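You operate a simulated robot arm through the tools that you are given. There is no shell and no other tool. Be economical: measure what you need, move in short steps, check, and stop when the job is done.

The job below is to be done with a simulated robot arm. You get a single attempt, and the scene is never put back.

JOB
Lift the old pad off the black foot and sand the glue crust away.
Fine: pad and foot end in the yellow tray; sanding block back.

It is judged by the outcome, as a careful person would: the job done as asked, and still so three seconds after it is handed in. It fails if anything else is knocked over, pushed out of place, dropped, spilled or broken.

ROBOT AND FRAMES
A 5-joint arm with a two-finger parallel gripper, fixed in place. Base frame: the origin is at the foot of the arm, x ahead of it, y to its left, z up; the work surface is at about z = 0. Units: m, rad, N and s.
With the tool pointing down near the work surface it reaches from about 0.26 to 0.68 m from the base axis. Its first joint turns from -1.152 to 1.152 rad. The tool tilts only in the upright plane through the base axis and itself; it spins freely about its own axis. Payload 2.9 kg.
The TCP is the grasp point between the finger pads, 0.03 m short of the fingertips. In the tool frame z runs along the fingers and y along their closing line. The gripper opens to 0.11 m. The fingers are 0.02 m wide and 0.01 m thick; the gripper's body (0.048 by 0.112 m) begins 0.055 m behind the TCP.
Orientation is told as [roll, pitch, yaw] about the base's x, y, z axes, in that order, counted from this pose: with the fingers straight down and closing along the base's y, the tool's x points along the base's -x, its y along +y and its z along -z.

CONTROLS
- The arm moves only by the tool drive_tool. Its argument "series" is text: rows parted by semicolons, each of 7 numbers parted by spaces: the turn, a rotation vector about the tool's x, y, z in rad, then the shift along the tool's x, y, z in mm, then the opening, from 0 (shut) to 1 (fully open). In form: ax ay az x y z claw; .... A call has 1 to 10 rows; each row is the pose to reach, as a shift and turn from the pose commanded when the call began, along the tool's axes at that moment. Each row takes 0.2 s and may step no farther than 0.05 m and 0.15 rad from the row before; otherwise, or with a gripper value out of range, the whole call is refused. Where a pose cannot be reached the arm comes as near as it can. A force on the tool above 40 N (or 10 N above the force at the start of the call, whichever is more), or a blocked arm, ends the call early, and 0.2 s more pass. Each finger travels about 0.108 m/s and halts on what it meets, pressing with about 38 N; the grip force reading is that of the motor and also rises with nothing between the fingers. The clock runs only during rows and for 0.2 s after the last one: add rows that repeat a pose to give the fingers time. The reply holds the time, the measured pose of the TCP, the force on the tool along the base axes, the opening and the grip force, in the units named above and with some noise, and new pictures: "pictures" is both (left out), scene, wrist or none.
- Cameras (640 x 400 px; columns grow to the right, rows downward): "scene" is fixed at [0.0528, -0.4664, 0.6138]; the picture's right is [0.47, -0.88, 0.00], its down [-0.54, -0.29, -0.79] and it looks along [0.70, 0.37, -0.61] (base axes); focal length 343 px, centre (320, 200). "wrist" rides on the gripper at [-0.036, 0, -0.057] in the tool frame; the picture's right is [0.00, -1.00, 0.00], its down [0.97, 0.00, -0.24] and it looks along [0.24, 0.00, 0.97] (tool axes); focal length 218 px, centre (320, 200).
- measure_at(camera, pixels): there is no depth. For up to 12 entries [column, row, z] of the newest picture of that camera ("zoom" is the newest enlarged one), the place [x, y] in the base frame at which the ray of that pixel passes the height z, good to about 0.002 m, but the place of the scene camera against the robot may be out by one fixed shift of up to 0.025 m in any direction. The clock stands still meanwhile.
- enlarge(camera, box): a new picture of the part [left, top, right, bottom] of that camera's present view, enlarged. The clock stands still meanwhile.
- close_job(): hands the job in; it is judged then, once.

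Go step by step. Measure first, check grasps and placings, and put right what went wrong. The budget is 80 turns and 120 pictures, counting those below and the enlarged ones. Unless the task says otherwise, let go and move clear before handing in, and close with one line.

The tools are called after "Emit:" by a JSON object that holds its "op" and its "data". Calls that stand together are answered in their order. drive_tool: Moves the arm, as the interface text tells. Its arguments: {"type":"object","properties":{"series":{"type":"string"},"pictures":{"type":"string","enum":["both","scene","wrist","none"]}},"required":["series"]} The other tools are called the same way: measure_at (camera, pixels) gives the place at which the rays of pixels pass given heights; enlarge (camera, box) takes an enlarged picture of a part of a camera's view; close_job () hands the job in.

At the start:

```text
clock: 0.0
tool_pos: [0.4702, -0.0296, 0.2691]
tcp_rot: [0.0, 0.001, 0.0]
ft_force: [-0.1, -0.4, -0.1]
finger_gap: 0.1101
grasp_force: 0.1
```

scene: 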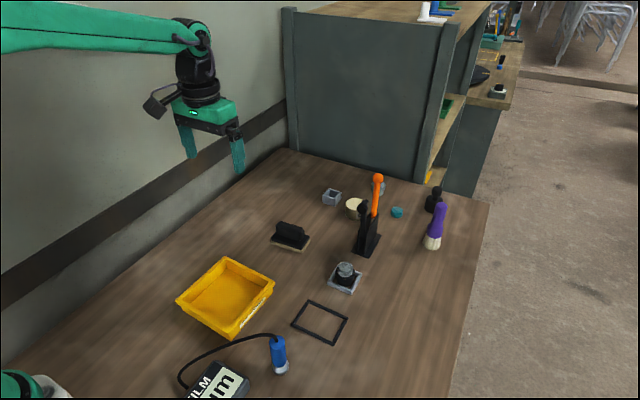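
wrist: 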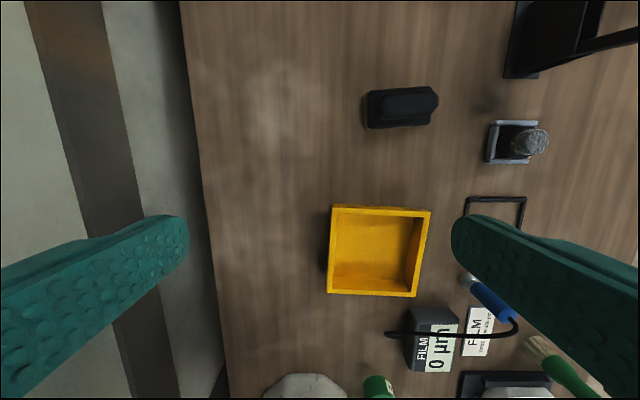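

The scene shows a yellow tray near (225,297), a foot with a grey pad on it in a square holder near (345,277), a black block with a handle near (290,236), a black frame on the table near (320,322), and a film gauge near (215,380). I'll enlarge these before moving.

Emit:
{"op": "enlarge", "data": {"camera": "scene", "box": [260, 160, 460, 350]}}

Emit:
{"op": "enlarge", "data": {"camera": "wrist", "box": [320, 60, 640, 400]}}

Emit:
{"op": "enlarge", "data": {"camera": "scene", "box": [150, 240, 370, 400]}}

```text
2.11 times, centred on (360, 255) of scene
```

zoom: 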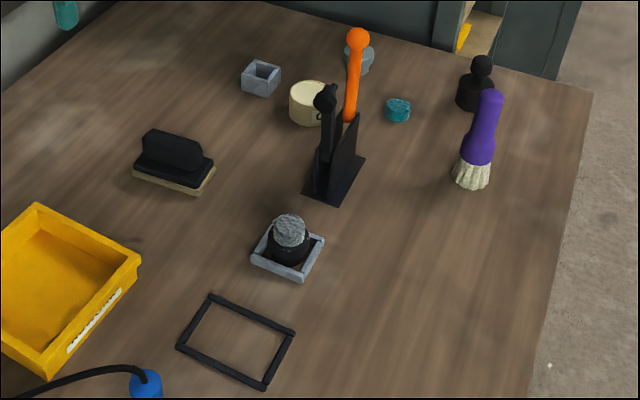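

```text
1.18 times, centred on (480, 230) of wrist
```

zoom: 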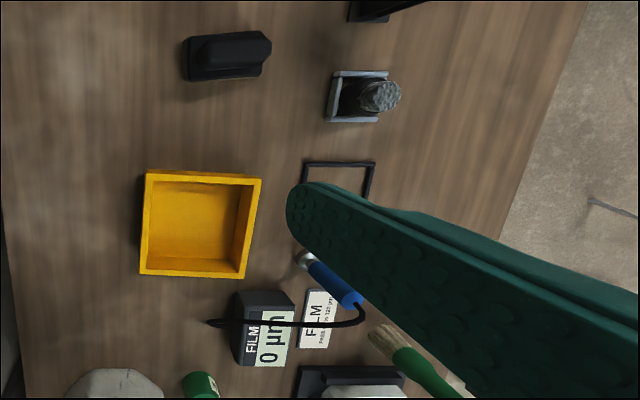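

```text
2.50 times, centred on (260, 320) of scene
```

zoom: 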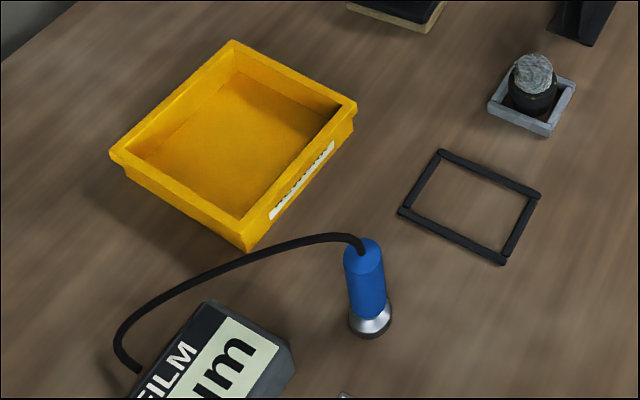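

The grey pad sits on the black foot in a shallow grey holder, and the block with the handle and tan underside is probably the sanding block. I'll measure the key points from the wrist view.

Emit:
{"op": "measure_at", "data": {"camera": "wrist", "pixels": [[487, 162, 0.0], [533, 164, 0.0], [490, 121, 0.015], [537, 121, 0.015], [530, 143, 0.05], [368, 130, 0.0], [436, 122, 0.03], [330, 296, 0.05], [416, 298, 0.05], [431, 210, 0.05], [333, 205, 0.05], [495, 197, 0.0]]}}

Emit:
{"op": "measure_at", "data": {"camera": "scene", "pixels": [[345, 283, 0.0], [346, 268, 0.05], [290, 243, 0.0], [225, 328, 0.0], [364, 250, 0.0], [377, 178, 0.15], [440, 208, 0.08], [354, 208, 0.04], [332, 197, 0.02], [397, 212, 0.02], [278, 358, 0.03], [343, 294, 0.0]]}}

```text
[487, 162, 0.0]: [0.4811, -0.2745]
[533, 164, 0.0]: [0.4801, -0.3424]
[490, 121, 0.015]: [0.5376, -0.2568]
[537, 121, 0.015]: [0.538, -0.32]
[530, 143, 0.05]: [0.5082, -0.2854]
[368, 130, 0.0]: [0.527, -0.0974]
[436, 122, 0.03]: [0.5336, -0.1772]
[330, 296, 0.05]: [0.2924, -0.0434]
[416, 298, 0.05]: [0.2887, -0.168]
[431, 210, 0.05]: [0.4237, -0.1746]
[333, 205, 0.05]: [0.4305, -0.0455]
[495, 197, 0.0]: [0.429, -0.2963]
```

```text
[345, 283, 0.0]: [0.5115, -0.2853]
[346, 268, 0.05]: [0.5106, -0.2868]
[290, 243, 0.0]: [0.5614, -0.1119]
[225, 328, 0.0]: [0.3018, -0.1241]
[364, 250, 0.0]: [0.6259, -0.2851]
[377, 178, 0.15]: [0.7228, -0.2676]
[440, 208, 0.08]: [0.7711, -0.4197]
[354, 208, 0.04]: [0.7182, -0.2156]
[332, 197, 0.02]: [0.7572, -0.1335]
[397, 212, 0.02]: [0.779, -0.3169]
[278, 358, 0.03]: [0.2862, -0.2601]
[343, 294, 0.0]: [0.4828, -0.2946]
```

The foot is at about (0.51, -0.285) and the block at about (0.53, -0.13), in rough agreement between the cameras. I'll move above the foot at the current height to look straight down.

Emit:
{"op": "drive_tool", "data": {"series": "0 0 0 -10 -42 0 1; 0 0 0 -20 -84 0 1; 0 0 0 -30 -126 0 1; 0 0 0 -40 -168 0 1; 0 0 0 -50 -210 0 1; 0 0 0 -60 -250 0 1; 0 0 0 -60 -250 0 1"}}

```text
clock: 1.6
tool_pos: [0.5323, -0.2819, 0.2698]
tcp_rot: [0.0, 0.0, 0.0]
ft_force: [-0.1, 0.1, -0.7]
finger_gap: 0.1102
grasp_force: 0.0
```

scene: 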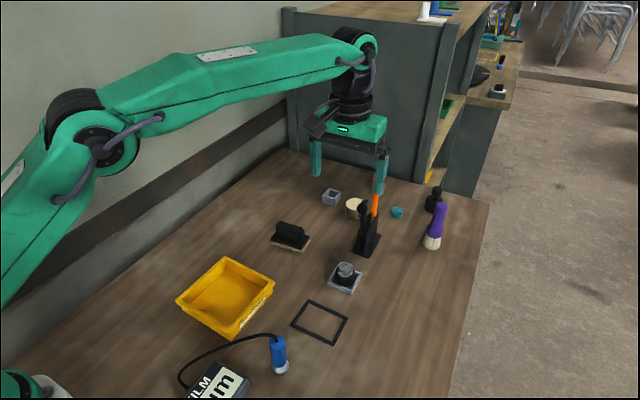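
wrist: 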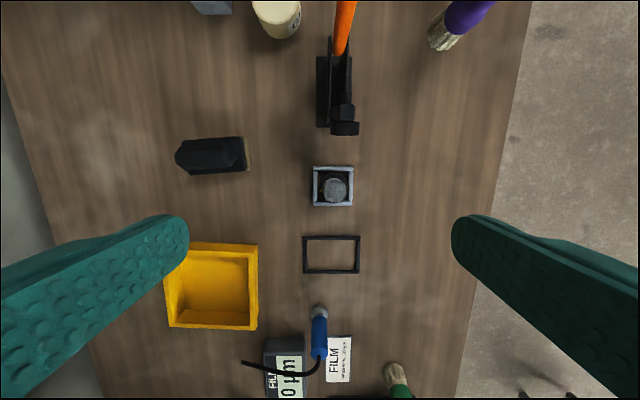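

Emit:
{"op": "enlarge", "data": {"camera": "wrist", "box": [270, 130, 400, 211]}}

Emit:
{"op": "enlarge", "data": {"camera": "wrist", "box": [230, 230, 422, 400]}}

Emit:
{"op": "enlarge", "data": {"camera": "wrist", "box": [160, 0, 500, 200]}}

Emit:
{"op": "measure_at", "data": {"camera": "wrist", "pixels": [[313, 207, 0.0], [353, 206, 0.0], [313, 166, 0.015], [353, 166, 0.015], [335, 187, 0.045], [250, 140, 0.0], [251, 170, 0.0], [213, 156, 0.05], [318, 125, 0.0], [345, 128, 0.1], [360, 237, 0.0], [305, 272, 0.0]]}}

```text
4.92 times, centred on (335, 170) of wrist
```

zoom: 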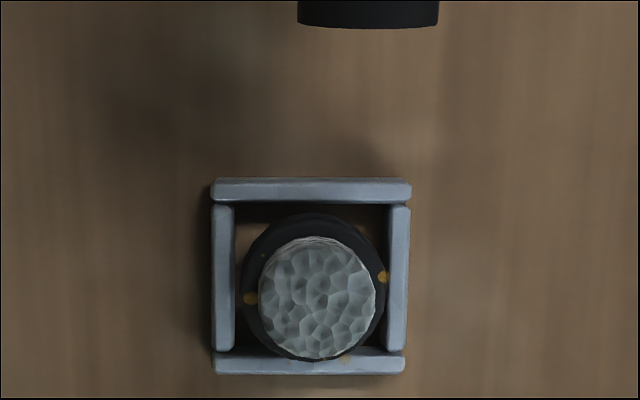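

```text
2.35 times, centred on (326, 315) of wrist
```

zoom: 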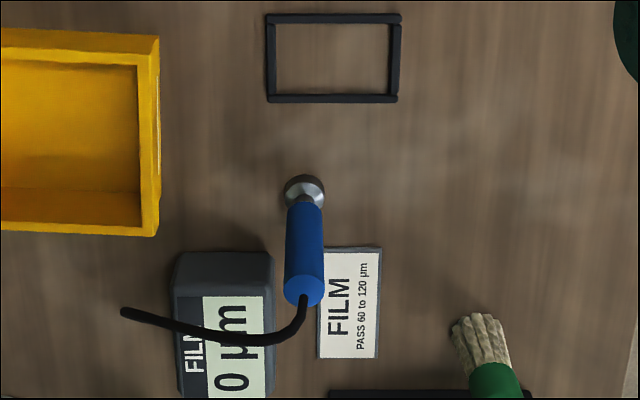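

```text
1.88 times, centred on (330, 100) of wrist
```

zoom: 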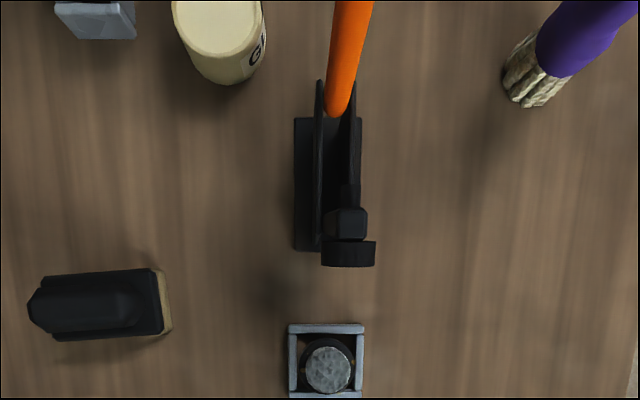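

```text
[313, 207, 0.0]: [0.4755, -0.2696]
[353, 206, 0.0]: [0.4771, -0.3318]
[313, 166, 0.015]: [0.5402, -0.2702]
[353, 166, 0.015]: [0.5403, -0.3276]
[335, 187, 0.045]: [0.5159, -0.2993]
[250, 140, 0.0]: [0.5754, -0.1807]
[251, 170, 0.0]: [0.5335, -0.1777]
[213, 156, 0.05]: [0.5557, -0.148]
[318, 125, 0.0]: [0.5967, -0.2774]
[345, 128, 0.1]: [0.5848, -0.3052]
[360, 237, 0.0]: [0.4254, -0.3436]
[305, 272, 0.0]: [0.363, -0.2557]
```

The foot with its pad is upright in the grey square at about (0.51, -0.30). I'll zoom in on the foot, the tool stand and the block to be sure what each one is.

Emit:
{"op": "enlarge", "data": {"camera": "scene", "box": [315, 250, 379, 300]}}

Emit:
{"op": "enlarge", "data": {"camera": "scene", "box": [320, 165, 460, 262]}}

Emit:
{"op": "enlarge", "data": {"camera": "scene", "box": [255, 210, 327, 260]}}

```text
8.00 times, centred on (347, 275) of scene
```

zoom: 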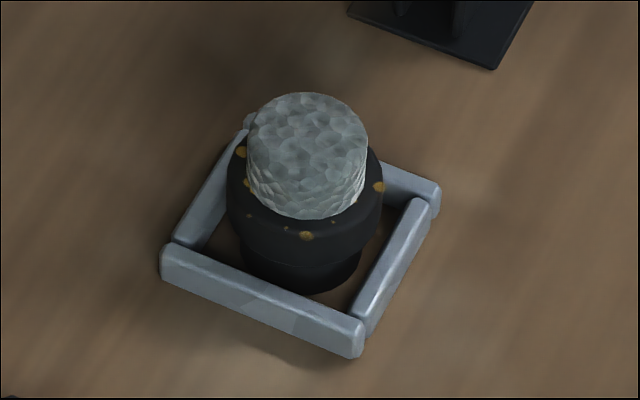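

```text
4.12 times, centred on (390, 214) of scene
```

zoom: 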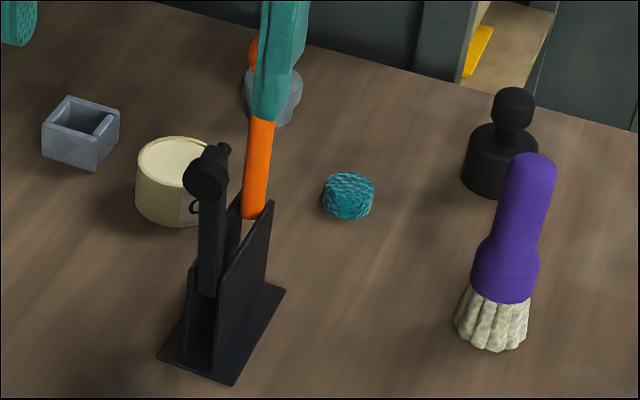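

```text
8.00 times, centred on (291, 235) of scene
```

zoom: 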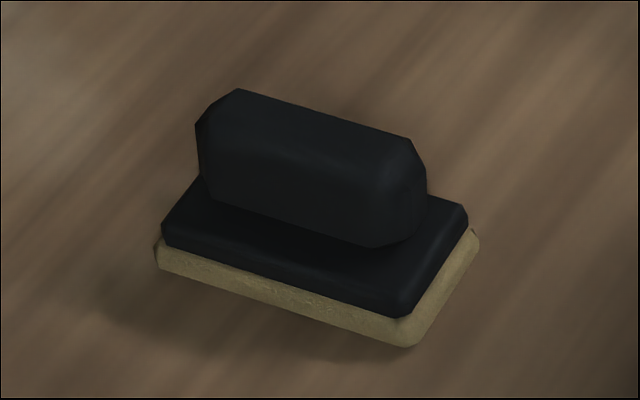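

The foot is a stepped black cylinder with amber glue spots around the pad, and the tan-faced block is the sander. I'll work out heights by comparing both cameras.

Emit:
{"op": "measure_at", "data": {"camera": "scene", "pixels": [[351.8, 292, 0.015], [327, 281.5, 0.015], [362, 273, 0.015], [345.4, 265.6, 0.04], [345.4, 265.6, 0.05], [345.4, 265.6, 0.06], [346, 283, 0.0], [346, 283, 0.02]]}}

Emit:
{"op": "measure_at", "data": {"camera": "wrist", "pixels": [[313, 205.5, 0.015], [352, 205, 0.015], [353.5, 166.5, 0.015], [334.4, 190, 0.04], [334.4, 190, 0.05], [334.4, 190, 0.06]]}}

```text
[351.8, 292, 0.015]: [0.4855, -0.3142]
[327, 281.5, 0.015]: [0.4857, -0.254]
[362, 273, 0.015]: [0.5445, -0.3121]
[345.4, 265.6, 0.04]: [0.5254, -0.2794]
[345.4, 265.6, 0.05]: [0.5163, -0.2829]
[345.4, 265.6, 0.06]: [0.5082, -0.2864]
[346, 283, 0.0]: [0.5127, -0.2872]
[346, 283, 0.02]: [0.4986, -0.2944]
```

```text
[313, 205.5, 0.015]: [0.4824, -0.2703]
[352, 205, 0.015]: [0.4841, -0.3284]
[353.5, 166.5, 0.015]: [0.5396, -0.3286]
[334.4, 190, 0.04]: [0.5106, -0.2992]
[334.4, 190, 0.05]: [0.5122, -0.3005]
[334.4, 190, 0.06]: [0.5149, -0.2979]
```

The scene camera is offset by about (+0.003, +0.015) from the wrist, and the pad top comes out near z ≈ 0.05 at (0.512, -0.299). I'll go lower above the pad for a close look.

Emit:
{"op": "drive_tool", "data": {"series": "0 0 0 5 -10 40 1; 0 0 0 10 -17 80 1; 0 0 0 10 -17 120 1; 0 0 0 10 -17 140 1; 0 0 0 10 -17 140 1"}}

```text
clock: 2.8
tool_pos: [0.5199, -0.2973, 0.1317]
tcp_rot: [0.0, 0.001, 0.001]
ft_force: [-0.6, 0.0, -0.4]
finger_gap: 0.1099
grasp_force: 0.0
```

scene: 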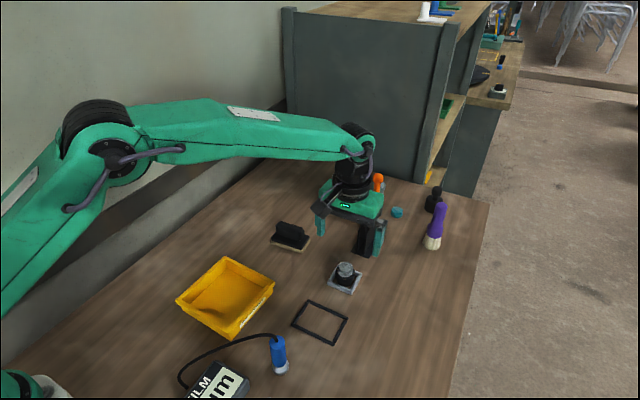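
wrist: 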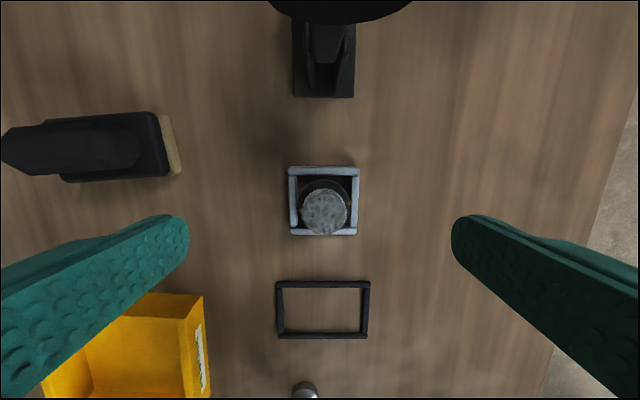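

The black head of the stand's tool shows at the top, around (340,20), close to the camera. I'll triangulate it and enlarge the pad.

Emit:
{"op": "measure_at", "data": {"camera": "wrist", "pixels": [[340, 21, 0.1], [340, 21, 0.12], [340, 21, 0.14], [290, 166, 0.015], [358, 166, 0.015], [357, 235, 0.015], [290, 234, 0.015], [324, 212, 0.05], [324, 212, 0.06], [302, 212, 0.05], [347, 212, 0.05]]}}

Emit:
{"op": "enlarge", "data": {"camera": "wrist", "box": [260, 150, 388, 250]}}

Emit:
{"op": "enlarge", "data": {"camera": "scene", "box": [300, 160, 428, 260]}}

```text
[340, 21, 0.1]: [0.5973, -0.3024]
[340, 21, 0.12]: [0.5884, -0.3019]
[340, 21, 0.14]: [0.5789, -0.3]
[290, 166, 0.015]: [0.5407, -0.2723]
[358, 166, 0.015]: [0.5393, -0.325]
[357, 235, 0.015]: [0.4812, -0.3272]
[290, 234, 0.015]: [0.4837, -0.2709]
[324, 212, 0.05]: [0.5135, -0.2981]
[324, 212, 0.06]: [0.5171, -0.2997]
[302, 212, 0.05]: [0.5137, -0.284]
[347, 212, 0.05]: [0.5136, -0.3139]
```

```text
4.00 times, centred on (324, 200) of wrist
```

zoom: 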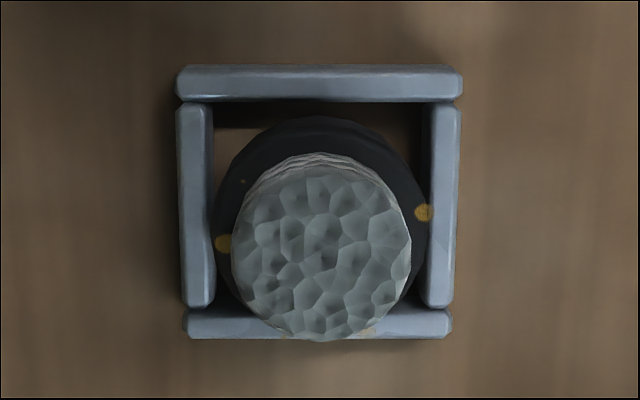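

```text
4.00 times, centred on (364, 210) of scene
```

zoom: 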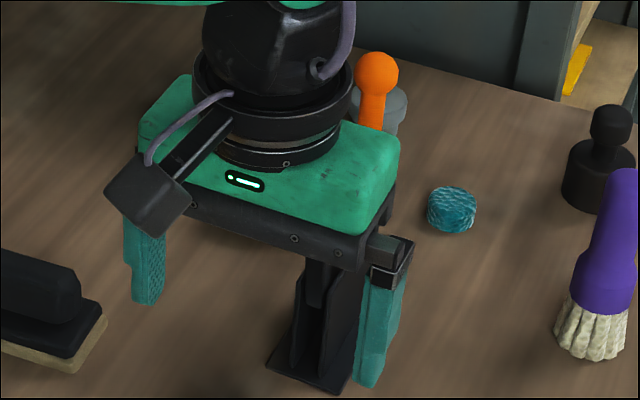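

The holder spans x 0.482–0.540 and y -0.271 to -0.327. The pad is about 0.03 m wide, centred near (0.513, -0.298), and its top is about z 0.045. I'll descend with the fingertips above the foot's top and partly close to check the fit.

Emit:
{"op": "drive_tool", "data": {"series": "0 0 0 7 -1 30 1; 0 0 0 7 -1 50 1; 0 0 0 7 -1 66 0.7; 0 0 0 7 -1 66 0.5; 0 0 0 7 -1 66 0.45"}}

```text
clock: 4.0
tool_pos: [0.5127, -0.2973, 0.0638]
tcp_rot: [0.0, -0.001, -0.001]
ft_force: [0.6, 0.4, 0.0]
finger_gap: 0.0495
grasp_force: 0.0
```

scene: 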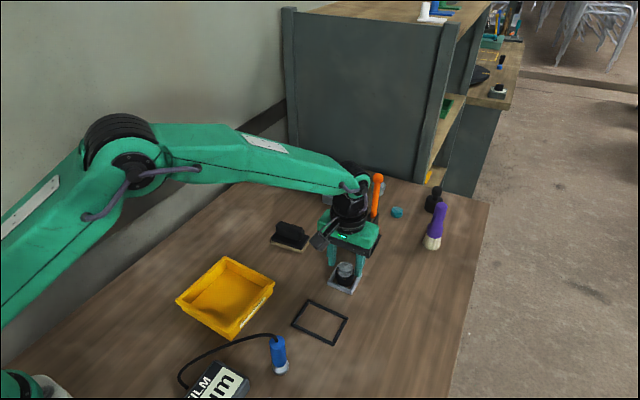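
wrist: 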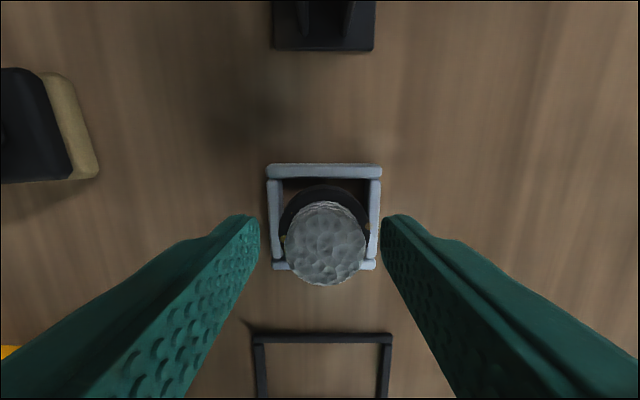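

The fingers straddle the pad evenly, with the pad centre near (326,243). I'll check the fingertip height against the foot's top in the scene view.

Emit:
{"op": "enlarge", "data": {"camera": "scene", "box": [305, 230, 395, 300]}}

Emit:
{"op": "measure_at", "data": {"camera": "wrist", "pixels": [[326, 243, 0.045], [326, 243, 0.05], [287, 243, 0.045], [367, 243, 0.045], [325, 220, 0.028], [280, 225, 0.027], [371, 225, 0.027]]}}

```text
5.71 times, centred on (350, 265) of scene
```

zoom: 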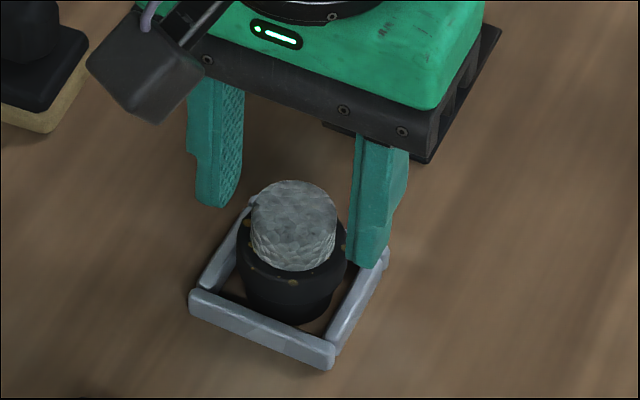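

```text
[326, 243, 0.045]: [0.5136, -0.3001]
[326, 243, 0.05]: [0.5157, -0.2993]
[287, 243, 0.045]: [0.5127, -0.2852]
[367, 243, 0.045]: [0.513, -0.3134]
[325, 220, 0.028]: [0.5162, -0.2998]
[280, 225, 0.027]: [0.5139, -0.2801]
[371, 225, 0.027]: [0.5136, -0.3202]
```

The pad's bottom is near z 0.024 and the fingertips are at about 0.034, so I can lower 3 mm more and shift 2 mm toward -y. Then I'll close on the pad.

Emit:
{"op": "drive_tool", "data": {"series": "0 0 0 0 -2 3 0.45; 0 0 0 0 -2 3 0.35; 0 0 0 0 -2 3 0.2; 0 0 0 0 -2 3 0.2; 0 0 0 0 -2 3 0.2"}}

Emit:
{"op": "enlarge", "data": {"camera": "scene", "box": [305, 230, 395, 300]}}

```text
clock: 5.2
tool_pos: [0.5133, -0.3012, 0.0601]
tcp_rot: [0.001, -0.001, 0.002]
ft_force: [0.1, 0.6, -0.2]
finger_gap: 0.0295
grasp_force: 38.6
```

scene: 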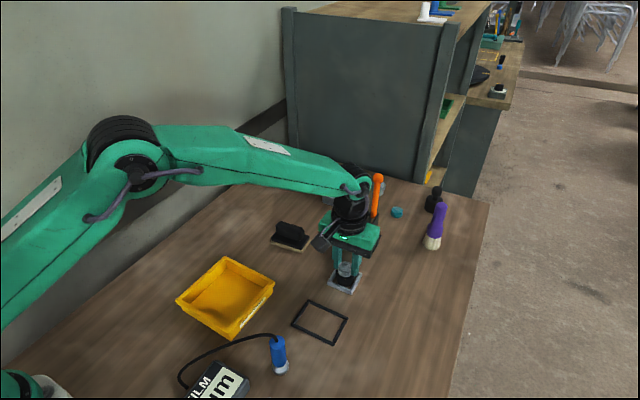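
wrist: 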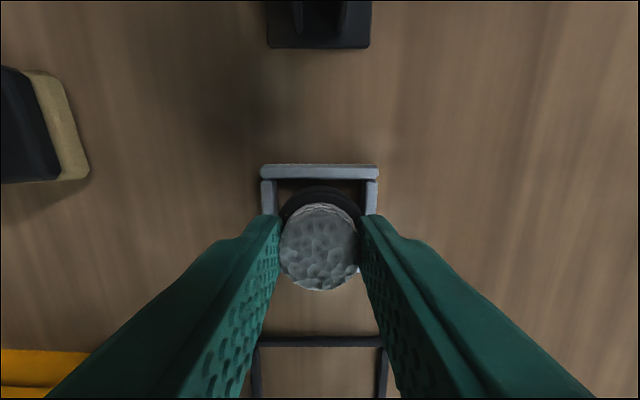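

```text
5.71 times, centred on (350, 265) of scene
```

zoom: 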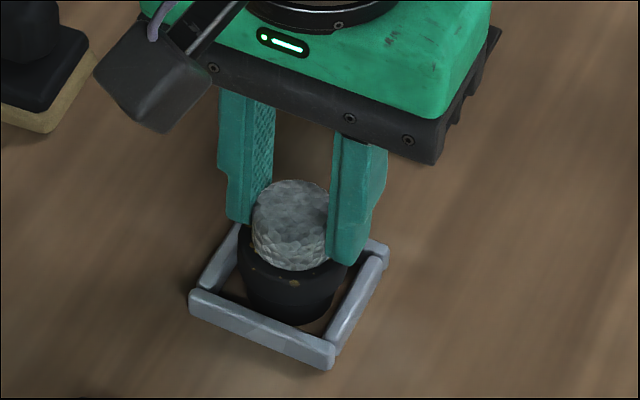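

The pad is gripped at 0.0295 m with 38 N. I'll lift it slowly by 15 mm and see whether the foot stays in the holder.

Emit:
{"op": "drive_tool", "data": {"series": "0 0 0 0 0 -3 0.2; 0 0 0 0 0 -6 0.2; 0 0 0 0 0 -10 0.2; 0 0 0 0 0 -15 0.2"}}

Emit:
{"op": "enlarge", "data": {"camera": "scene", "box": [305, 230, 395, 300]}}

```text
clock: 6.2
tool_pos: [0.5106, -0.2988, 0.0776]
tcp_rot: [0.0, 0.001, 0.0]
ft_force: [-0.6, 0.4, 0.3]
finger_gap: 0.0288
grasp_force: 38.1
```

scene: 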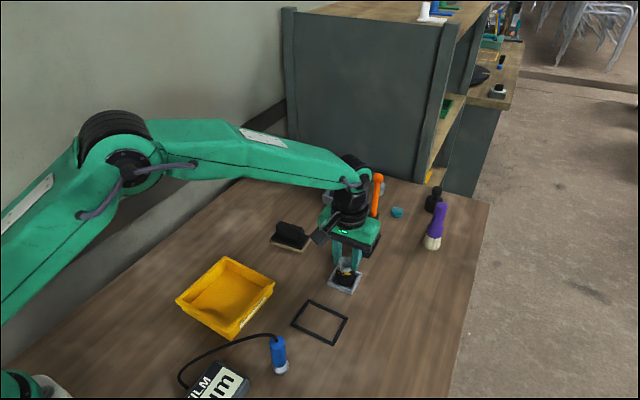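
wrist: 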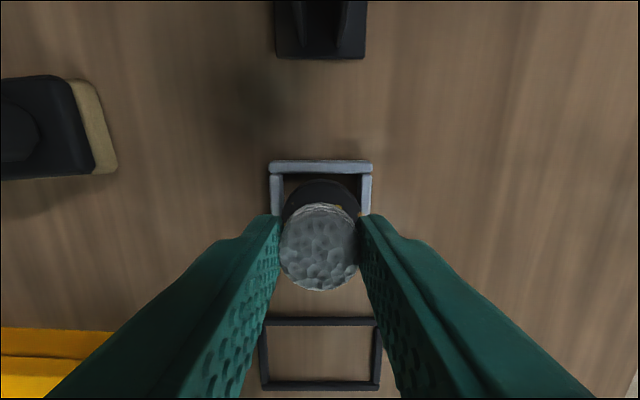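

```text
5.71 times, centred on (350, 265) of scene
```

zoom: 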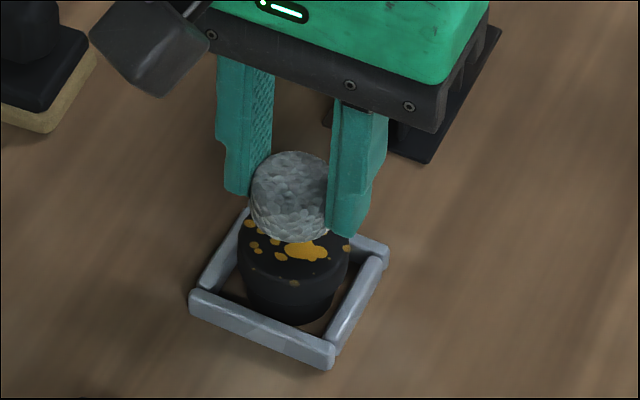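

The pad came off cleanly, and the amber crust is visible on the foot's top, which stayed in the holder. I'll carry the pad up and over the tray.

Emit:
{"op": "drive_tool", "data": {"series": "0 0 0 0 0 -45 0.2; 0 0 0 0 0 -90 0.2; 0 0 0 25 38 -90 0.2; 0 0 0 50 75 -90 0.2; 0 0 0 75 112 -90 0.2; 0 0 0 100 148 -90 0.2; 0 0 0 125 184 -90 0.2; 0 0 0 145 215 -90 0.2; 0 0 0 145 215 -90 0.2"}}

```text
clock: 8.2
tool_pos: [0.3675, -0.0831, 0.1655]
tcp_rot: [0.001, 0.0, 0.0]
ft_force: [-0.2, -0.3, 0.2]
finger_gap: 0.0292
grasp_force: 37.5
```

scene: 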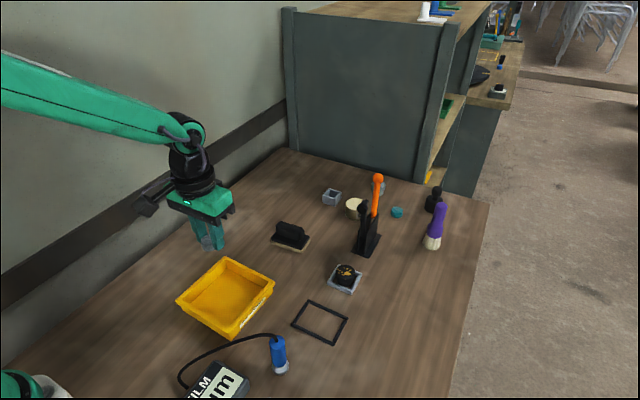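
wrist: 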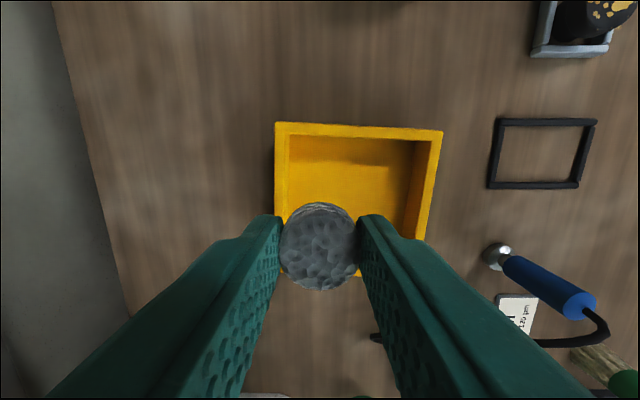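

The tray is below, with inner corners near (290,136) and (428,140) and the front edge near row 275. I'll measure where the rim and floor are.

Emit:
{"op": "measure_at", "data": {"camera": "wrist", "pixels": [[275, 123, 0.04], [442, 132, 0.04], [275, 123, 0.05], [442, 132, 0.05], [428, 240, 0.05], [290, 164, 0.003], [405, 167, 0.003], [404, 235, 0.003], [284, 225, 0.04], [365, 277, 0.04]]}}

Emit:
{"op": "measure_at", "data": {"camera": "scene", "pixels": [[228, 257, 0.04], [274, 282, 0.04], [229, 333, 0.04], [177, 298, 0.04], [228, 257, 0.05], [274, 282, 0.05], [229, 333, 0.05], [177, 298, 0.05], [230, 340, 0.0], [272, 294, 0.0]]}}

```text
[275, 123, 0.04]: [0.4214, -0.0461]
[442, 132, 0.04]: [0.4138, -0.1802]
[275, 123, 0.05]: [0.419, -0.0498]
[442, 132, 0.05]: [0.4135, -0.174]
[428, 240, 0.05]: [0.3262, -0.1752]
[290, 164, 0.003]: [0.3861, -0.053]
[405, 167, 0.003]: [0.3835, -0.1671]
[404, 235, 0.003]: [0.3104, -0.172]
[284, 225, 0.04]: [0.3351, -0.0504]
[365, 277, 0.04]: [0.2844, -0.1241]
```

```text
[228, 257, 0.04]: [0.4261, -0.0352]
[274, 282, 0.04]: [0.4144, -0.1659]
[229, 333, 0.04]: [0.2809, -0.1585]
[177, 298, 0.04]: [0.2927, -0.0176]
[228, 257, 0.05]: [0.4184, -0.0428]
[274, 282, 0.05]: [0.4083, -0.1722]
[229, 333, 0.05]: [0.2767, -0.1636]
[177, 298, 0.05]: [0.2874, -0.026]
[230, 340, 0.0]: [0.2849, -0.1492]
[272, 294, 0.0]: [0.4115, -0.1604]
```

The tray floor covers roughly x 0.30–0.39, y -0.055 to -0.165, with the rim at about 0.04. I'll set the pad down near (0.322, -0.085), which leaves room for the foot.

Emit:
{"op": "drive_tool", "data": {"series": "0 0 0 25 0 -0 0.2; 0 0 0 45 -2 20 0.2; 0 0 0 45 -2 60 0.2; 0 0 0 45 -2 90 0.2; 0 0 0 45 -2 110 0.2; 0 0 0 45 -2 118 0.2"}}

Emit:
{"op": "enlarge", "data": {"camera": "scene", "box": [160, 210, 290, 340]}}

```text
clock: 9.6
tool_pos: [0.3226, -0.0857, 0.047]
tcp_rot: [0.0, 0.001, 0.001]
ft_force: [-1.2, 0.5, 0.3]
finger_gap: 0.0288
grasp_force: 37.4
```

scene: 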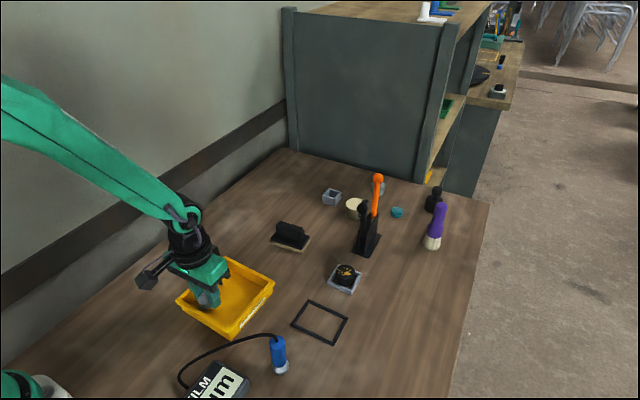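
wrist: 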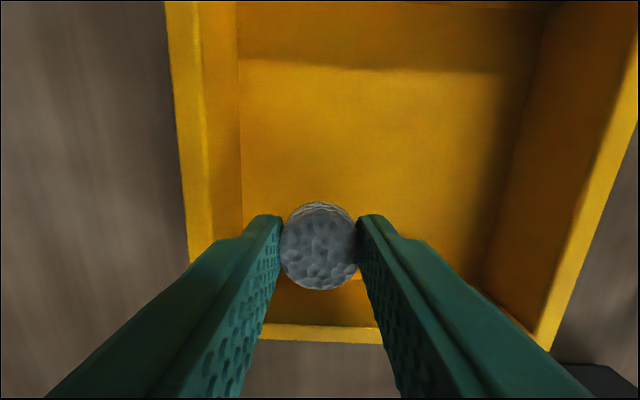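

```text
3.08 times, centred on (225, 275) of scene
```

zoom: 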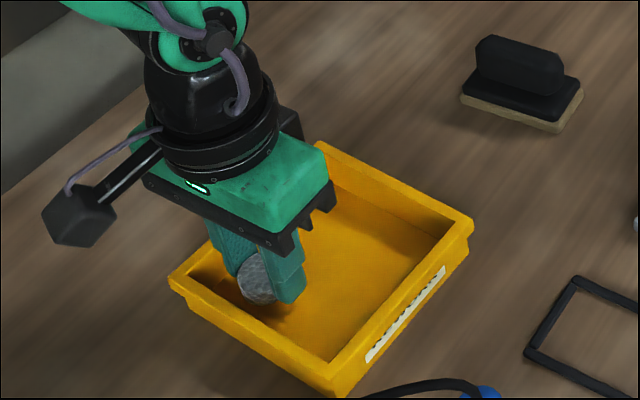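

The pad hangs just above the tray floor, with the +y wall close to the left finger. I'll shift 10 mm toward -y, ease down until it touches, and open slightly.

Emit:
{"op": "drive_tool", "data": {"series": "0 0 0 0 -10 0 0.2; 0 0 0 0 -10 2 0.2; 0 0 0 0 -10 4 0.2; 0 0 0 0 -10 6 0.2; 0 0 0 0 -10 8 0.2; 0 0 0 0 -10 8 0.2"}}

Emit:
{"op": "enlarge", "data": {"camera": "scene", "box": [160, 210, 290, 340]}}

```text
clock: 11.0
tool_pos: [0.3219, -0.0958, 0.039]
tcp_rot: [-0.003, -0.001, 0.001]
ft_force: [-0.4, 0.7, -0.2]
finger_gap: 0.0291
grasp_force: 38.1
```

scene: 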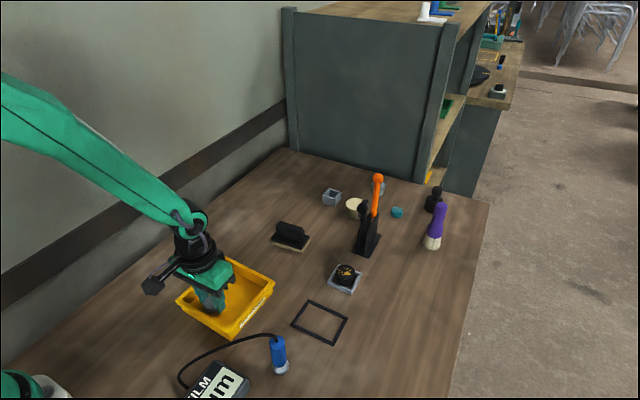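
wrist: 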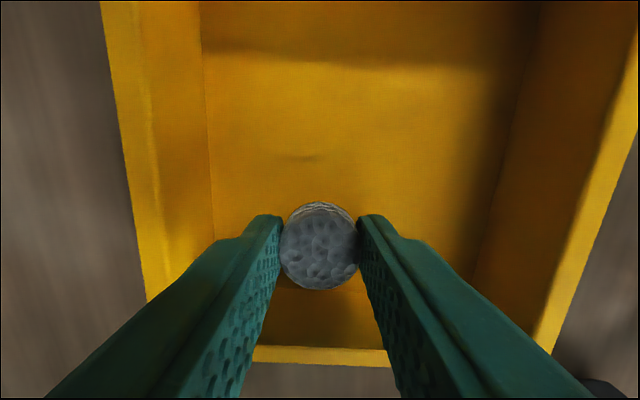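

```text
3.08 times, centred on (225, 275) of scene
```

zoom: 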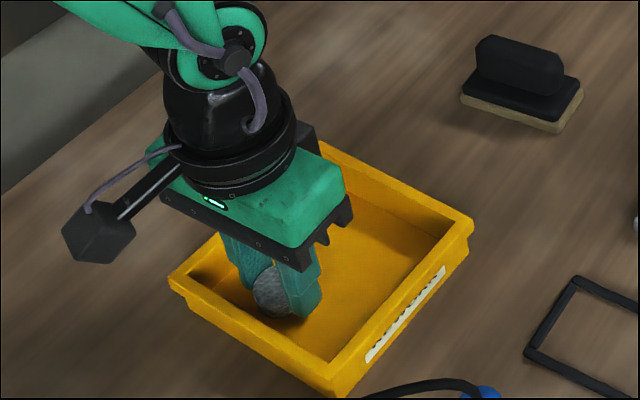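

There is no contact yet at z 0.039, so I'll lower a few more millimetres and watch the force.

Emit:
{"op": "drive_tool", "data": {"series": "0 0 0 0 0 1 0.2; 0 0 0 0 0 2 0.2; 0 0 0 0 0 3 0.2; 0 0 0 0 0 3 0.2", "pictures": "none"}}

```text
clock: 12.0
tool_pos: [0.3222, -0.096, 0.0383]
tcp_rot: [-0.001, -0.001, -0.001]
ft_force: [-0.1, -0.7, 0.5]
finger_gap: 0.0289
grasp_force: 38.2
```

The readings suggest the pad is at or within a millimetre or two of the floor. I'll open a little, then rise clear.

Emit:
{"op": "drive_tool", "data": {"series": "0 0 0 0 0 0 0.3; 0 0 0 0 0 0 0.42; 0 0 0 0 0 0 0.42; 0 0 0 0 0 -40 0.42; 0 0 0 0 0 -90 0.42; 0 0 0 -30 -10 -130 0.42; 0 0 0 -30 -10 -130 0.42"}}

```text
refused: row 6 steps farther than a row can; nothing moved
```

Emit:
{"op": "drive_tool", "data": {"series": "0 0 0 0 0 0 0.3; 0 0 0 0 0 0 0.42; 0 0 0 0 0 0 0.42; 0 0 0 0 0 -40 0.42; 0 0 0 0 0 -88 0.42; 0 0 0 -20 -10 -130 0.42; 0 0 0 -20 -10 -130 0.42"}}

```text
clock: 13.6
tool_pos: [0.3396, -0.1057, 0.1638]
tcp_rot: [0.002, 0.0, -0.001]
ft_force: [0.1, -0.6, -0.6]
finger_gap: 0.0461
grasp_force: 0.1
```

scene: 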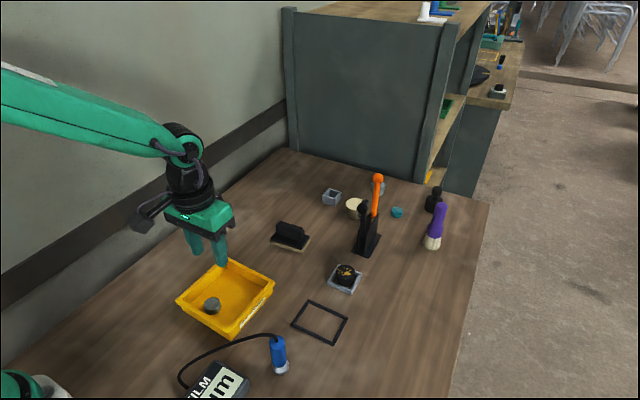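
wrist: 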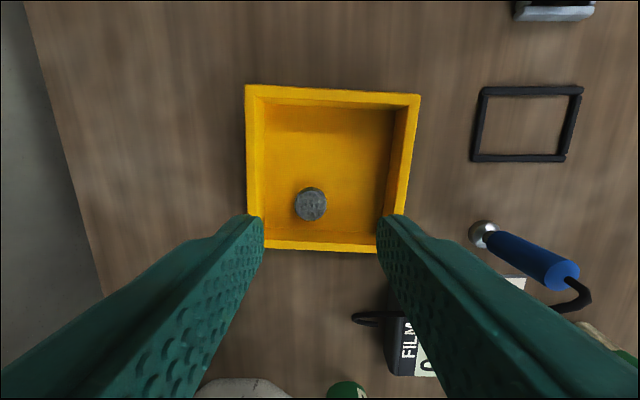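

The pad lies upright in the tray at (311,205). Next I'll fly to above the sanding block, spinning the tool about 86° so the fingers can close across its handle.

Emit:
{"op": "drive_tool", "data": {"series": "0 0 0.15 -22 -4 0 0.6; 0 0 0.3 -44 -8 0 0.8; 0 0 0.45 -66 -12 0 0.8; 0 0 0.6 -88 -16 0 0.8; 0 0 0.75 -110 -20 0 0.8; 0 0 0.9 -132 -24 0 0.8; 0 0 1.05 -154 -28 0 0.8; 0 0 1.2 -176 -32 0 0.8; 0 0 1.35 -198 -35 0 0.8; 0 0 1.5 -210 -35 0 0.8"}}

```text
clock: 15.8
tool_pos: [0.5527, -0.1409, 0.1657]
tcp_rot: [0.0, 0.001, -1.503]
ft_force: [-0.2, -0.4, 0.7]
finger_gap: 0.0879
grasp_force: 0.0
```

scene: 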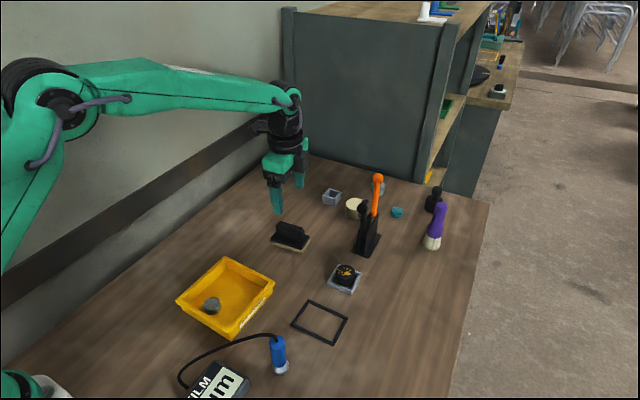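
wrist: 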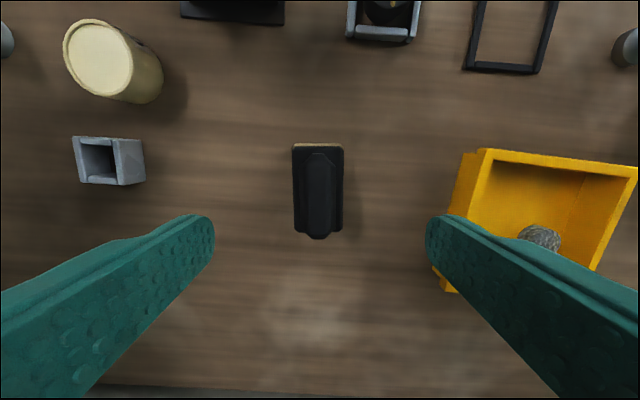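

The block lines up with the fingers, with its handle centred near column 319. I'll measure it and look closer.

Emit:
{"op": "enlarge", "data": {"camera": "wrist", "box": [264, 120, 392, 250]}}

Emit:
{"op": "measure_at", "data": {"camera": "wrist", "pixels": [[293, 145, 0.005], [342, 145, 0.005], [319, 155, 0.05], [318, 237, 0.05], [319, 195, 0.05], [319, 195, 0.06], [305, 195, 0.05], [335, 195, 0.05], [295, 233, 0.02], [343, 230, 0.02]]}}

Emit:
{"op": "measure_at", "data": {"camera": "scene", "pixels": [[271, 242, 0.0], [305, 253, 0.0], [311, 240, 0.0], [281, 222, 0.05], [304, 228, 0.05], [307, 236, 0.04]]}}

```text
3.08 times, centred on (328, 185) of wrist
```

zoom: 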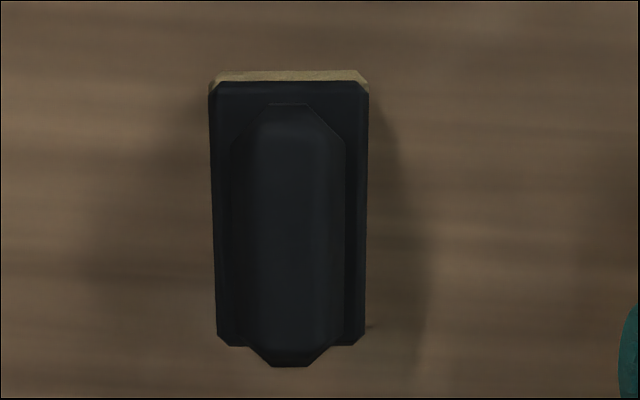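

```text
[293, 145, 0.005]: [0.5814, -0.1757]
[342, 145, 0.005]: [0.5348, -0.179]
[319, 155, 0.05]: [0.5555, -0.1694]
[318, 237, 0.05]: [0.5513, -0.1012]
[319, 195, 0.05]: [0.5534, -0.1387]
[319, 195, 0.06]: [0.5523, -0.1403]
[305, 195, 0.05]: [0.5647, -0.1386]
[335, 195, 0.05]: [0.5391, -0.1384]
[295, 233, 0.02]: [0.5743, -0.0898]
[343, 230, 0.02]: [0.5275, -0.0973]
```

```text
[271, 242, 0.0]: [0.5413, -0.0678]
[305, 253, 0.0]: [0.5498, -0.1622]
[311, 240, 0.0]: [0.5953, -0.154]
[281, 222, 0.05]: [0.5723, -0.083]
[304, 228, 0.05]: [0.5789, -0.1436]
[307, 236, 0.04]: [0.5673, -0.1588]
```

The block is about 0.046 × 0.085 m, centred near (0.554, -0.136), with a handle about 0.03 m wide whose top is near 0.055. I'll descend and partly close to check the height.

Emit:
{"op": "drive_tool", "data": {"series": "0 0 0 5 0 40 0.7; 0 0 0 5 0 75 0.6; 0 0 0 5 0 95 0.5; 0 0 0 5 0 105 0.45; 0 0 0 5 0 105 0.45"}}

Emit:
{"op": "enlarge", "data": {"camera": "scene", "box": [245, 190, 335, 260]}}

```text
clock: 17.0
tool_pos: [0.5519, -0.1368, 0.061]
tcp_rot: [0.0, 0.0, -1.501]
ft_force: [0.2, -0.4, 0.4]
finger_gap: 0.0493
grasp_force: 0.1
```

scene: 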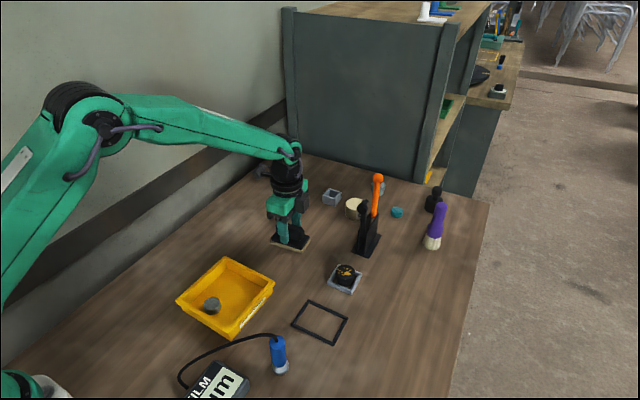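
wrist: 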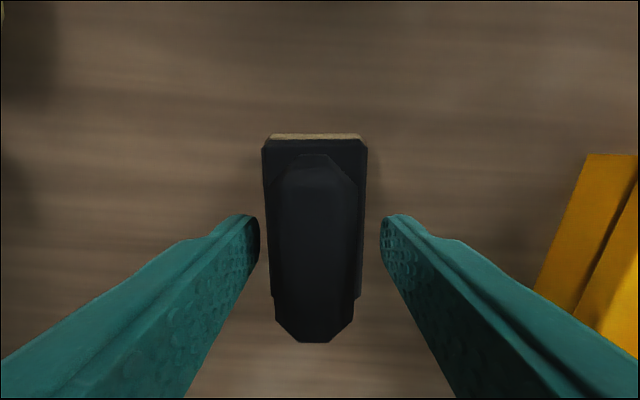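

```text
5.71 times, centred on (290, 225) of scene
```

zoom: 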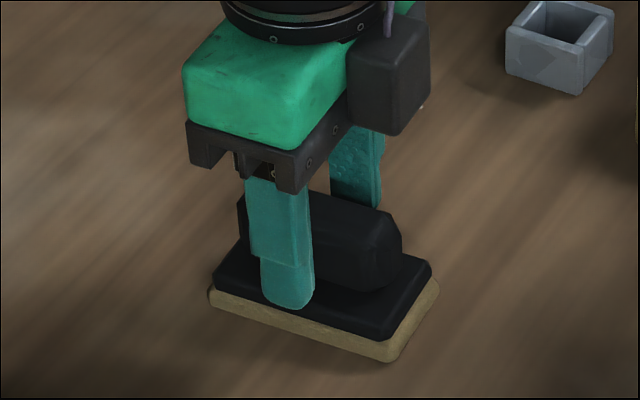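

The fingers straddle the handle well above the base. I'll close on it here.

Emit:
{"op": "drive_tool", "data": {"series": "0 0 0 0 0 0 0.35; 0 0 0 0 0 0 0.2; 0 0 0 0 0 0 0.2; 0 0 0 0 0 0 0.2"}}

Emit:
{"op": "enlarge", "data": {"camera": "scene", "box": [245, 190, 335, 260]}}

```text
clock: 18.0
tool_pos: [0.5518, -0.1389, 0.0625]
tcp_rot: [0.0, -0.003, -1.498]
ft_force: [2.4, -0.3, 1.6]
finger_gap: 0.0299
grasp_force: 37.7
```

scene: 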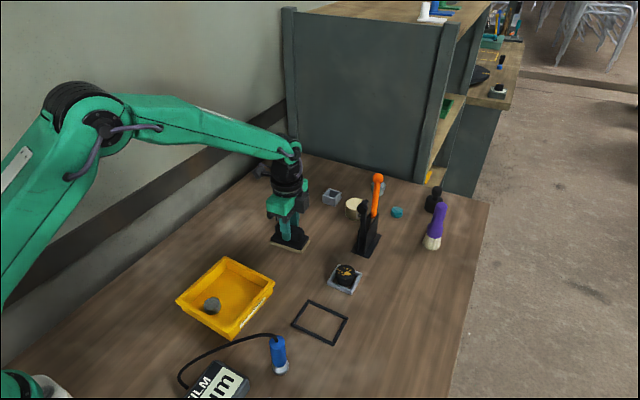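
wrist: 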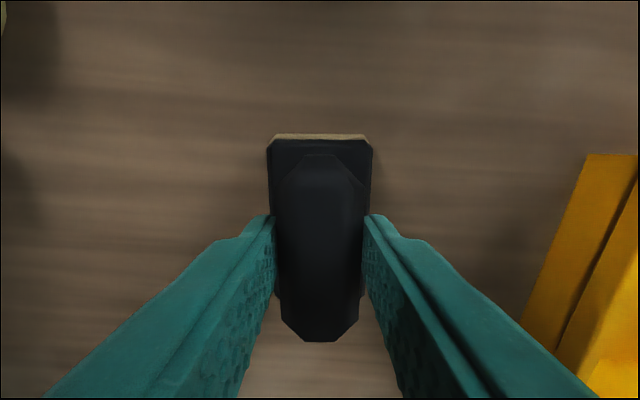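

```text
5.71 times, centred on (290, 225) of scene
```

zoom: 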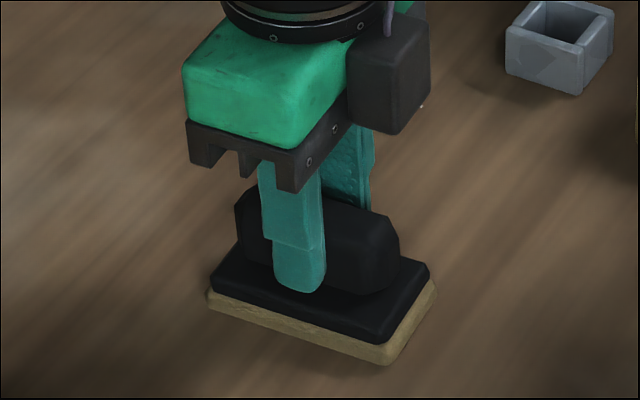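

The block is held, with home at TCP (0.5525, -0.136, 0.061) and yaw -1.50. I'll lift it and carry it above the foot, spinning on so the camera faces the robot and the block stays away from the stand's head.

Emit:
{"op": "drive_tool", "data": {"series": "0 0 0 0 0 -20 0.2; 0 0 0.15 0 -10 -55 0.2; 0 0 0.3 -5 -30 -90 0.2; 0 0 0.45 -25 -50 -100 0.2; 0 0 0.6 -50 -57 -100 0.2; 0 0 0.75 -80 -57 -100 0.2; 0 0 0.9 -105 -57 -100 0.2; 0 0 1.05 -130 -57 -100 0.2; 0 0 1.2 -150 -59 -100 0.2; 0 0 1.35 -158 -59 -100 0.2"}}

```text
clock: 20.2
tool_pos: [0.5049, -0.2999, 0.1617]
tcp_rot: [0.0, 0.001, -2.852]
ft_force: [0.9, 0.0, -2.1]
finger_gap: 0.0295
grasp_force: 38.1
```

scene: 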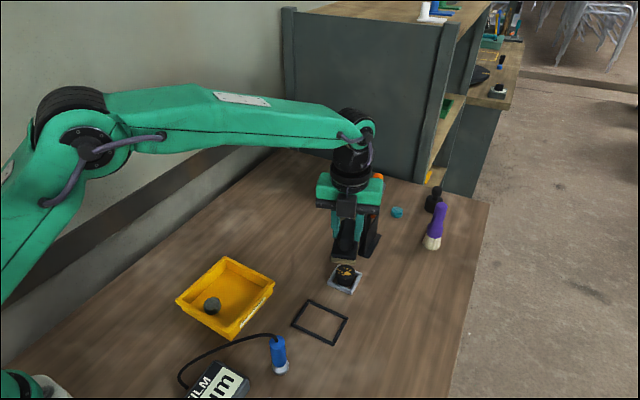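
wrist: 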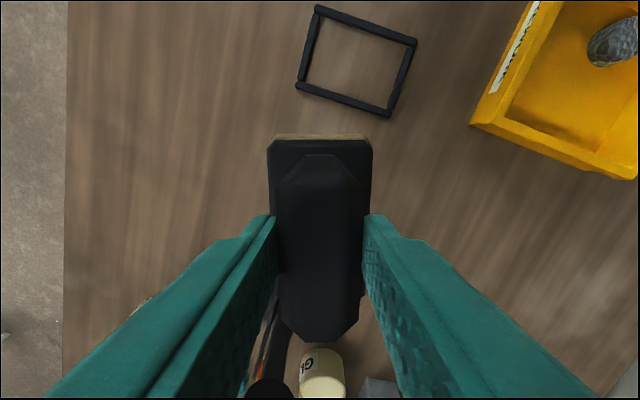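

The block is above the foot but hides it, and the stand head shows at (270,388). I'll measure the clearance to the head before descending.

Emit:
{"op": "measure_at", "data": {"camera": "wrist", "pixels": [[268, 379, 0.12], [268, 379, 0.14], [268, 379, 0.15], [249, 385, 0.14], [292, 390, 0.14]]}}

Emit:
{"op": "enlarge", "data": {"camera": "scene", "box": [300, 180, 400, 300]}}

```text
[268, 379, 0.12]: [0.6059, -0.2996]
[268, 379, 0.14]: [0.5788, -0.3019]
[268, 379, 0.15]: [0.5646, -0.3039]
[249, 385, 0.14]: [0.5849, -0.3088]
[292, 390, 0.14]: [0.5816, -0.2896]
```

```text
3.33 times, centred on (350, 240) of scene
```

zoom: 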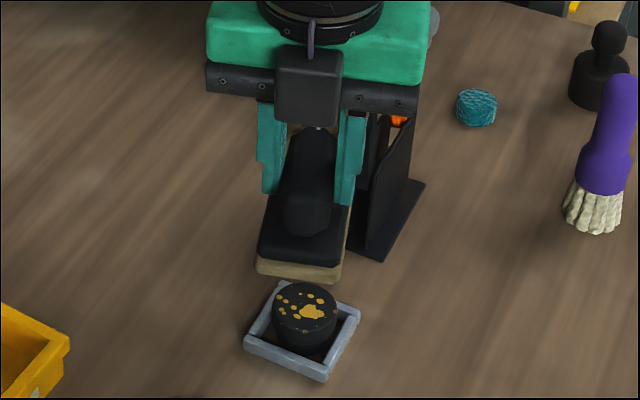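

The head's front is near x 0.578, z 0.14, so the body has about 4 cm of clearance. I'll finish the spin and lower until the block is about 1 cm above the foot.

Emit:
{"op": "drive_tool", "data": {"series": "0 0 0.14 0 0 20 0.2; 0 0 0.28 0 0 45 0.2; 0 0 0.28 0 0 60 0.2; 0 0 0.28 0 0 65 0.2; 0 0 0.28 0 0 65 0.2"}}

Emit:
{"op": "enlarge", "data": {"camera": "scene", "box": [300, 210, 400, 300]}}

```text
clock: 21.4
tool_pos: [0.5047, -0.2965, 0.097]
tcp_rot: [-0.002, 0.0, -3.131]
ft_force: [0.5, -0.1, -1.7]
finger_gap: 0.0296
grasp_force: 38.2
```

scene: 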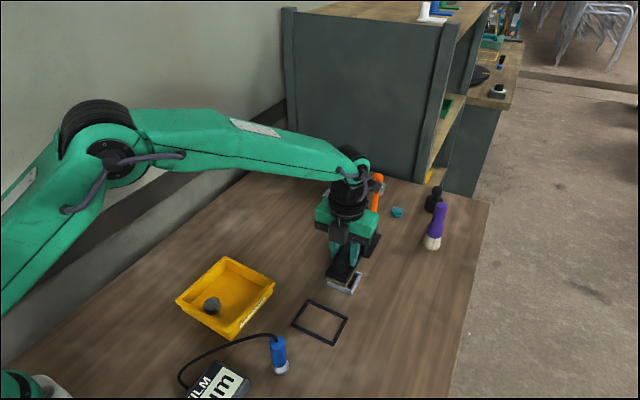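
wrist: 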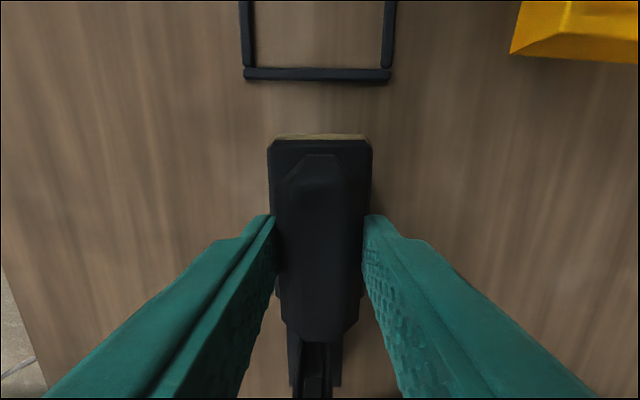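

```text
4.44 times, centred on (350, 255) of scene
```

zoom: 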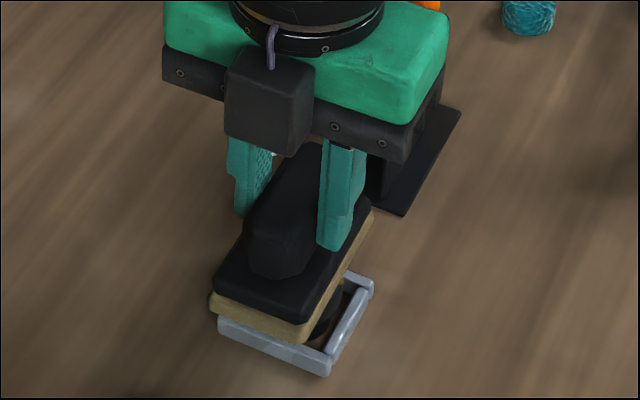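

The block is level about a centimetre above the foot. I'll lower gently in 2 mm steps until the force shows contact.

Emit:
{"op": "drive_tool", "data": {"series": "0 0 0 0 2 4 0.2; 0 0 0 0 2 6 0.2; 0 0 0 0 2 8 0.2; 0 0 0 0 2 10 0.2; 0 0 0 0 2 10 0.2", "pictures": "none"}}

```text
clock: 22.6
tool_pos: [0.5045, -0.3005, 0.0912]
tcp_rot: [0.001, 0.002, -3.131]
ft_force: [-1.4, 2.6, 5.1]
finger_gap: 0.0296
grasp_force: 37.7
stopped in row 5: the force on the tool passed its limit (the readings are from after the stop); the commanded pose is now the measured one
```

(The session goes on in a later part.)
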